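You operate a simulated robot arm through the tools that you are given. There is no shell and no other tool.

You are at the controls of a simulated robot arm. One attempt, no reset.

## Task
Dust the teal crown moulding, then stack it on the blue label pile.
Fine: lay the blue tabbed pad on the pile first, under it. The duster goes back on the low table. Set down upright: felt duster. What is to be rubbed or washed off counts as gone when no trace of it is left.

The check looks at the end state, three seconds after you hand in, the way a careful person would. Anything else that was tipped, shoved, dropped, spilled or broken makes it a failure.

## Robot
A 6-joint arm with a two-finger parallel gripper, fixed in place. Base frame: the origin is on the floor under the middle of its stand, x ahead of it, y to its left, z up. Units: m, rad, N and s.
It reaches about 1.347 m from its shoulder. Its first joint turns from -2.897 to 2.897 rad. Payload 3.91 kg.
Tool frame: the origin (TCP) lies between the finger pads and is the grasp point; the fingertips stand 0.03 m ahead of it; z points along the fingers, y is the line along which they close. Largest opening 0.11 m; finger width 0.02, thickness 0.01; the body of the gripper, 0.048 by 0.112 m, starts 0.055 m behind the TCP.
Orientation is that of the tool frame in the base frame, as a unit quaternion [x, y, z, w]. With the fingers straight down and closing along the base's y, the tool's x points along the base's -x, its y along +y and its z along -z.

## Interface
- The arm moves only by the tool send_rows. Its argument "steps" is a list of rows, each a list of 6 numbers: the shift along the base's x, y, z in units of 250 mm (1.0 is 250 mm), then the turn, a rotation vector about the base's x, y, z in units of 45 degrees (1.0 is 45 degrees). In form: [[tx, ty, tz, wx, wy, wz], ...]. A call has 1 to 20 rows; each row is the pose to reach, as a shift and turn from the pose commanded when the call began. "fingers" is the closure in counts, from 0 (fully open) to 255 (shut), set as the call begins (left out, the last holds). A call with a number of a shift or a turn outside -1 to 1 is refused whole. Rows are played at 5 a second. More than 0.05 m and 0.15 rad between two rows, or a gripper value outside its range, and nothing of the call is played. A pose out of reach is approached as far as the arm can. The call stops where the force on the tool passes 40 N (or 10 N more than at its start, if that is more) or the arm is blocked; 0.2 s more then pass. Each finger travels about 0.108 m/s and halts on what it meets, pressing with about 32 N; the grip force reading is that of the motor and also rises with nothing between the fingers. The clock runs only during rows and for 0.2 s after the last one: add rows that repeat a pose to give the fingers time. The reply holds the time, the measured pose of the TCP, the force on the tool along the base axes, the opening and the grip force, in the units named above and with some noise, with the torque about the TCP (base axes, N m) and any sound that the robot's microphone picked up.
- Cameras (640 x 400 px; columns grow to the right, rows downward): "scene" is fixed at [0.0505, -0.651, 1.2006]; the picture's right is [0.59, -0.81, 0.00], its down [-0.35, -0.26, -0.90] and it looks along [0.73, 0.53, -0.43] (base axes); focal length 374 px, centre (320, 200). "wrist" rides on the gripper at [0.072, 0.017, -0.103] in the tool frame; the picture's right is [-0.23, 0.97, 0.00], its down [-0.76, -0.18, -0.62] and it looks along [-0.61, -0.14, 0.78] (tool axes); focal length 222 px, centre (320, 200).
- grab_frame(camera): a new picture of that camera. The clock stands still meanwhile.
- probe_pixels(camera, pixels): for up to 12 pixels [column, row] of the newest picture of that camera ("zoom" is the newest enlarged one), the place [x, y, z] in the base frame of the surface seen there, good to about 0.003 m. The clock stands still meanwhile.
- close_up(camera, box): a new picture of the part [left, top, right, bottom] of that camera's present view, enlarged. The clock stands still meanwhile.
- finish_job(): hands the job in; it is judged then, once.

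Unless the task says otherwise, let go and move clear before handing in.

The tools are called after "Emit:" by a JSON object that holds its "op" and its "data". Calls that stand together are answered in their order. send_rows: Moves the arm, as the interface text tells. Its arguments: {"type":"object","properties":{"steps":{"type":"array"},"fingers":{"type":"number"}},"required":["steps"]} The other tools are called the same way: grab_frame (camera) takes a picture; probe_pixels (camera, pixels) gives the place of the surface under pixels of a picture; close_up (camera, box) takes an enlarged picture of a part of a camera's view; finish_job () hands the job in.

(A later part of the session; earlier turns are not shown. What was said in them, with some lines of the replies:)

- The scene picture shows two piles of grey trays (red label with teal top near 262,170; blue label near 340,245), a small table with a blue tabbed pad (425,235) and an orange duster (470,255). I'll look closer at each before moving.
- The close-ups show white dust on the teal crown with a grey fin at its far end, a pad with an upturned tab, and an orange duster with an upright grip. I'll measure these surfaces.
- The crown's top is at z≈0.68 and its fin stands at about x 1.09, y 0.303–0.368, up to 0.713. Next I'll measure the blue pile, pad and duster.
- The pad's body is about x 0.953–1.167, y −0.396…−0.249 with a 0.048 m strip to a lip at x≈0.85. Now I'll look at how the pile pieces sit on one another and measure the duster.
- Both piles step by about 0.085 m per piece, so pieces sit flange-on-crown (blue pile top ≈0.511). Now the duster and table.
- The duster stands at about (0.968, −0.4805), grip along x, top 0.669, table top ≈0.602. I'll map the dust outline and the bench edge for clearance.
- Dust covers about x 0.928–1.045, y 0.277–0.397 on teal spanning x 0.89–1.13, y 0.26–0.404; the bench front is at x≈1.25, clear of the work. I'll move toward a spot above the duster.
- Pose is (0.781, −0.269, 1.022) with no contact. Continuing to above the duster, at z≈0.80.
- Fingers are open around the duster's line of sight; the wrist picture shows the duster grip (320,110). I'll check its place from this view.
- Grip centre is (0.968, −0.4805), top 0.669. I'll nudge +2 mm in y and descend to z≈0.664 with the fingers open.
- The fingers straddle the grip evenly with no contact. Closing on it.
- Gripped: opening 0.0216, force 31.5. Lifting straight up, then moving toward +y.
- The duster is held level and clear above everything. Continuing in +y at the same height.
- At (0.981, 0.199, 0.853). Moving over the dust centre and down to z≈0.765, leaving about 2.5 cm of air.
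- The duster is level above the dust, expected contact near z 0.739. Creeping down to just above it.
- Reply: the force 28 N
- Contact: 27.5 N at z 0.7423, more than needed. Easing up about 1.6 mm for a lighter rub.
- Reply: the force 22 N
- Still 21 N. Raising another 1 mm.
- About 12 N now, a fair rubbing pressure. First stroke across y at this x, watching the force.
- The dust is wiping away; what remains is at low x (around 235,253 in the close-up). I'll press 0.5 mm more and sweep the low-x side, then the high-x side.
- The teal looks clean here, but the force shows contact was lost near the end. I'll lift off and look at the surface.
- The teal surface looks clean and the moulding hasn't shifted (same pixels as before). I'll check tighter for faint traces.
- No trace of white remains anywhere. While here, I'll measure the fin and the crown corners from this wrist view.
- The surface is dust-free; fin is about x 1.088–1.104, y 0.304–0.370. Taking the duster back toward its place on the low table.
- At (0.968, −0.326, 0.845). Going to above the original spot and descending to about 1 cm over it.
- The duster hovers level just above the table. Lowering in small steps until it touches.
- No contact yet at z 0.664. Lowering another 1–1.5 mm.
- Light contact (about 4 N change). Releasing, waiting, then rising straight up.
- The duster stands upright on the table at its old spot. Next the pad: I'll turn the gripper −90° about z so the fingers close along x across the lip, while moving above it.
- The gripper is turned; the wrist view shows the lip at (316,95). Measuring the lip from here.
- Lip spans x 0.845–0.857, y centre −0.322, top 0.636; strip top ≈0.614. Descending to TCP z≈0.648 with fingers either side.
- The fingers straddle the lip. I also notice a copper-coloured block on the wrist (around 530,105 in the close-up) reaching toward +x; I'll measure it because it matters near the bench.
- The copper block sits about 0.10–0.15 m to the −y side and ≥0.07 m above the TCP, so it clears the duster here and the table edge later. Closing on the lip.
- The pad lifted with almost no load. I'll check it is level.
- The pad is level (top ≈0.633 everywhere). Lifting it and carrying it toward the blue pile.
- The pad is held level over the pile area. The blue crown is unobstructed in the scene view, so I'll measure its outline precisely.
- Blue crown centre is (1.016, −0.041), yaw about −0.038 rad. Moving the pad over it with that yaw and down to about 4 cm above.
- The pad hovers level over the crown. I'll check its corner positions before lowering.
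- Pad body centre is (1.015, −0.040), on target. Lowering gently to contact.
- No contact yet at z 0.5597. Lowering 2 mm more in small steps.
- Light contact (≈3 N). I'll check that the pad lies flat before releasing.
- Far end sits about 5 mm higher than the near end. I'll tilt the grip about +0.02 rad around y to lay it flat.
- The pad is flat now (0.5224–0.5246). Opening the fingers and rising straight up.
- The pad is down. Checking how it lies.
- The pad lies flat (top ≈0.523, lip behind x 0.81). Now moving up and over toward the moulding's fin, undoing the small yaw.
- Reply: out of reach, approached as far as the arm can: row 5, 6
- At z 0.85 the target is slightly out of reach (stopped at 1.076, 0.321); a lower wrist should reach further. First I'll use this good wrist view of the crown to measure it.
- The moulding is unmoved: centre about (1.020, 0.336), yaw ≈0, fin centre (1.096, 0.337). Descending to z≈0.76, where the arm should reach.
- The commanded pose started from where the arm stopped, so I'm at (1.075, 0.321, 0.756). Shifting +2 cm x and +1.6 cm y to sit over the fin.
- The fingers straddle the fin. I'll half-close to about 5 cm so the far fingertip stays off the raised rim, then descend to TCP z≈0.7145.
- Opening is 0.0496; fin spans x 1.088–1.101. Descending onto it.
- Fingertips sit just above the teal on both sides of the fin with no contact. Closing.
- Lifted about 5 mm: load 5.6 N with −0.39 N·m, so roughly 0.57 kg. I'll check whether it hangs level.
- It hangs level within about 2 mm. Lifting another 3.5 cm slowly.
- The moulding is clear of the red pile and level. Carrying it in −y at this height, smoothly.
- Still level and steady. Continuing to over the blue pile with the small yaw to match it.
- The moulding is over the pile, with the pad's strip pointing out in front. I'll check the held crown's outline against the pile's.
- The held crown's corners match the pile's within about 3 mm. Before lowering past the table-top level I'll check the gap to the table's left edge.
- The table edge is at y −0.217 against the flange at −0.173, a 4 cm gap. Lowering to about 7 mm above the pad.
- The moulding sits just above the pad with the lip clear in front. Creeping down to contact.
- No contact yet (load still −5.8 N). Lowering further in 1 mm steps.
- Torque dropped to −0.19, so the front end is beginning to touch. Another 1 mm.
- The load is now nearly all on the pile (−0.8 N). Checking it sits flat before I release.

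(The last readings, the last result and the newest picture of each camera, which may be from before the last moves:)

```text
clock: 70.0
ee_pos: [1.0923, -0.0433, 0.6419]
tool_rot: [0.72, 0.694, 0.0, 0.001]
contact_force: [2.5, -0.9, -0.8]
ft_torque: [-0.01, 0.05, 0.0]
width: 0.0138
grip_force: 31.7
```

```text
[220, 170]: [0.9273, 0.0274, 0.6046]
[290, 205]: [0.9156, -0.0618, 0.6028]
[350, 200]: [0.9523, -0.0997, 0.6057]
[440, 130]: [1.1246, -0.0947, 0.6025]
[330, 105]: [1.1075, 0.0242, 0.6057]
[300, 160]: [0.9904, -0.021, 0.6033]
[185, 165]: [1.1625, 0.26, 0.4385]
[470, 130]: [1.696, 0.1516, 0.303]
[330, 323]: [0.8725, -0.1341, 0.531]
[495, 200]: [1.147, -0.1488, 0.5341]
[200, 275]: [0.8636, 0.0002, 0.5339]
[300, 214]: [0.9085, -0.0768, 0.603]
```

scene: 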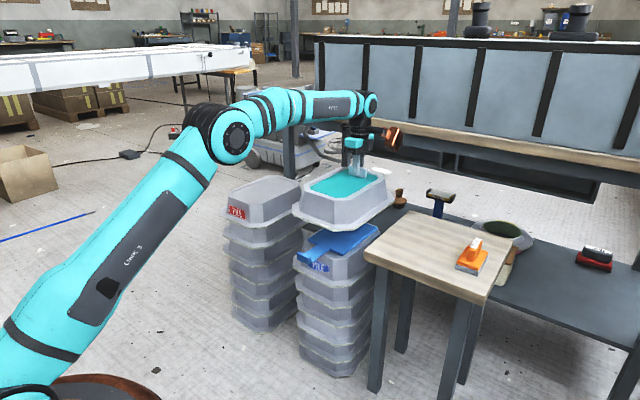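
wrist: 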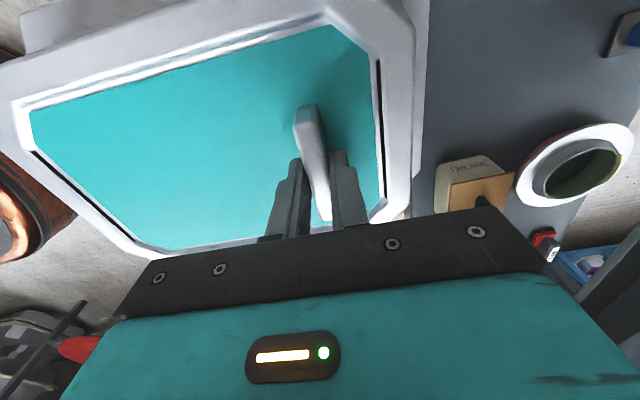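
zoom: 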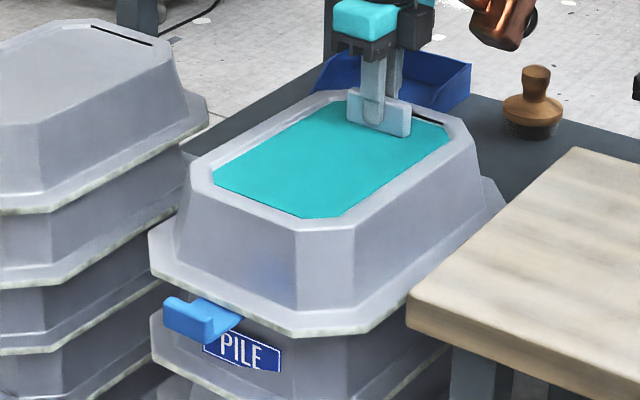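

It sits flat (teal at 0.603–0.605 all over). Opening part way and rising straight up off the fin.

Emit:
{"op": "send_rows", "data": {"steps": [[0, 0, 0, 0, 0, 0], [0, 0, 0, 0, 0, 0], [0, 0, 0, 0, 0, 0], [0, 0, 0, 0, 0, 0]], "fingers": 140}}

Emit:
{"op": "send_rows", "data": {"steps": [[0, 0, 0.03, 0, 0, 0], [0, 0, 0.08, 0, 0, 0], [0, 0, 0.16, 0, 0, 0], [0, 0, 0.28, 0, 0, 0], [0, 0, 0.42, 0, 0, 0], [-0.05, 0, 0.56, 0, 0, 0], [-0.15, 0, 0.7, 0, 0, 0]]}}

Emit:
{"op": "grab_frame", "data": {"camera": "scene"}}

Emit:
{"op": "close_up", "data": {"camera": "scene", "box": [280, 170, 400, 280]}}

```text
clock: 71.0
ee_pos: [1.0926, -0.0431, 0.6417]
tool_rot: [0.721, 0.693, 0.0, 0.0]
contact_force: [-0.2, -1.0, -0.1]
ft_torque: [-0.02, 0.0, 0.02]
width: 0.0495
grip_force: 0.0
```

```text
clock: 72.6
ee_pos: [1.0567, -0.0427, 0.8163]
tool_rot: [0.72, 0.694, -0.001, 0.001]
contact_force: [-0.1, 1.1, -0.1]
ft_torque: [0.03, 0.05, -0.01]
width: 0.0496
grip_force: 0.0
```

```text
taken
```

scene: 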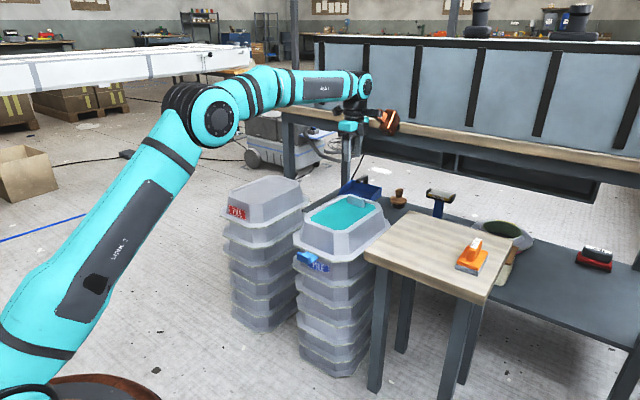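

```text
3.64 times, centred on (340, 225) of scene
```

zoom: 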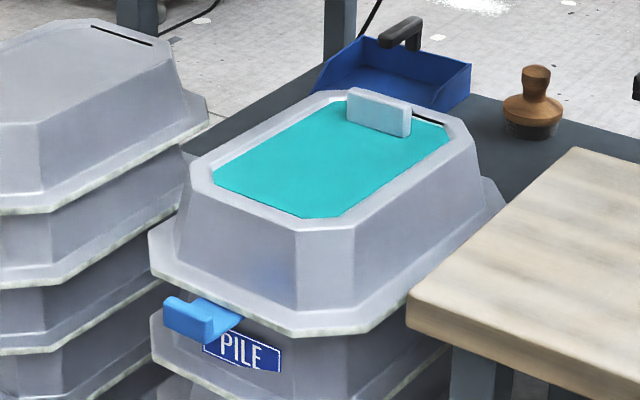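

The moulding is stacked and released. I'll back the arm well clear and then inspect everything once more.

Emit:
{"op": "send_rows", "data": {"steps": [[-0.12, 0, 0.12, 0, 0, 0], [-0.26, 0, 0.24, 0, 0, 0], [-0.4, 0, 0.36, 0, 0, 0], [-0.54, 0, 0.48, 0, 0, 0], [-0.68, 0, 0.6, 0, 0, 0], [-0.82, 0, 0.7, 0, 0, 0], [-0.96, 0, 0.76, 0, 0, 0], [-0.96, 0, 0.76, 0, 0, 0]]}}

Emit:
{"op": "close_up", "data": {"camera": "scene", "box": [295, 185, 395, 250]}}

Emit:
{"op": "close_up", "data": {"camera": "scene", "box": [210, 165, 400, 385]}}

Emit:
{"op": "close_up", "data": {"camera": "scene", "box": [340, 170, 540, 295]}}

Emit:
{"op": "grab_frame", "data": {"camera": "scene"}}

```text
clock: 74.4
ee_pos: [0.8136, -0.0438, 1.0065]
tool_rot: [0.72, 0.694, -0.002, 0.001]
contact_force: [0.4, -0.6, -0.4]
ft_torque: [0.0, 0.0, 0.0]
width: 0.0498
grip_force: 0.1
```

```text
6.15 times, centred on (345, 218) of scene
```

zoom: 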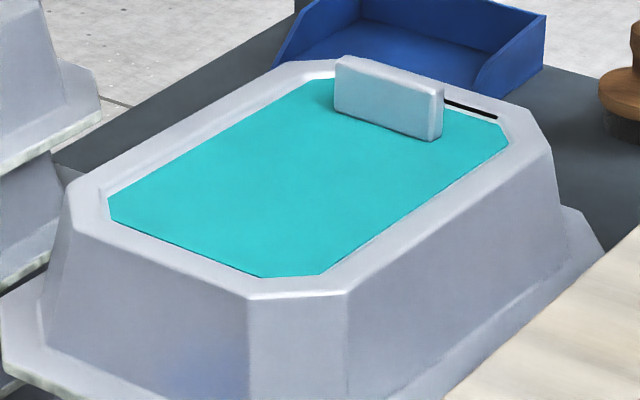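

```text
1.82 times, centred on (305, 275) of scene
```

zoom: 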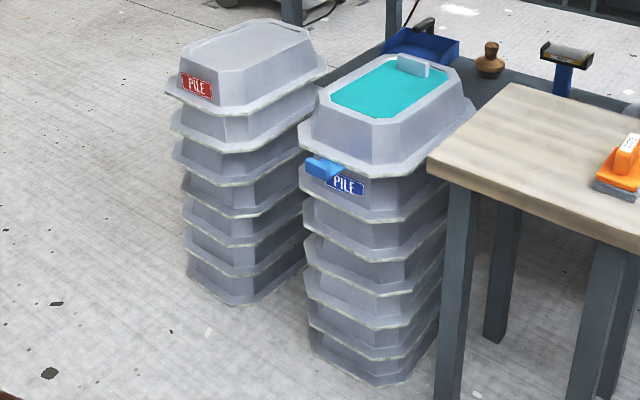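

```text
3.20 times, centred on (440, 232) of scene
```

zoom: 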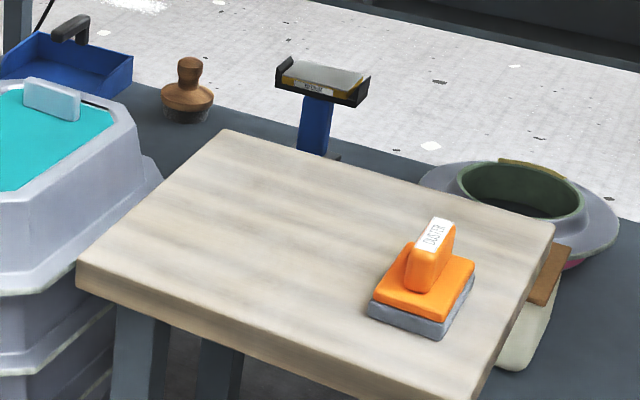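

```text
taken
```

scene: 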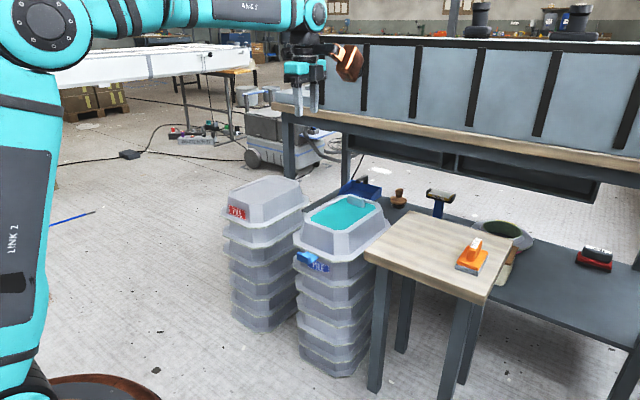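

Everything looks in place: clean teal crown on the pad on the blue pile, duster upright, red pile undisturbed. One last tight look at the teal for faint dust.

Emit:
{"op": "close_up", "data": {"camera": "scene", "box": [308, 195, 360, 232]}}

Emit:
{"op": "close_up", "data": {"camera": "wrist", "box": [200, 0, 640, 220]}}

```text
10.81 times, centred on (334, 214) of scene
```

zoom: 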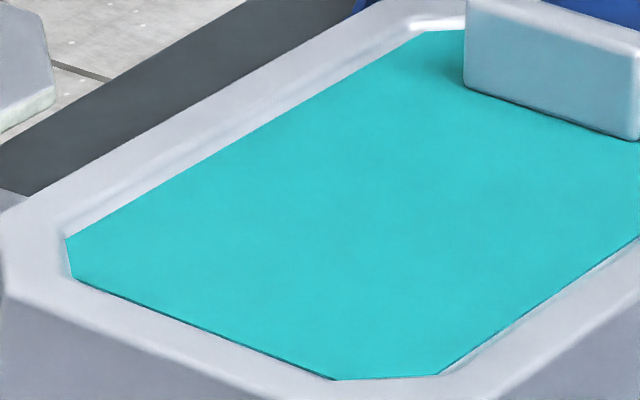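

```text
1.45 times, centred on (420, 110) of wrist
```

zoom: 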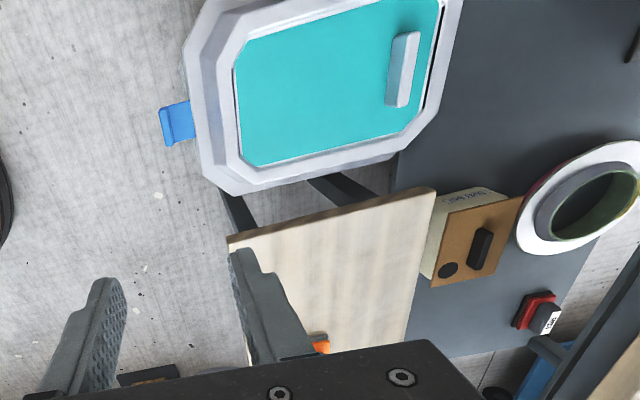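

The teal shows no trace of dust from either camera. The moulding lies flat on the pad and the pile, the duster is upright on the low table, and the arm is clear, so I'm handing in.

Emit:
{"op": "finish_job", "data": {}}

```text
The job is handed in.
```

The teal crown moulding is dusted and stacked on the blue label pile, with the blue tabbed pad under it. I've handed the job in, and the result of the check hasn't come back.

- **Dusting:** close-ups from both cameras show no trace of dust left on the teal.
- **Pad:** it lies flat on the pile, with its tab sticking out at the front, clear of the moulding.
- **Moulding:** it sits flat on the pad. When last measured, just before lowering, it lined up with the pile's top piece to within a few millimetres.
- **Duster:** it stands upright on the low table, back where it started.
- **Everything else:** the red label pile and the other items look undisturbed. The gripper is empty and the arm is clear of the work.
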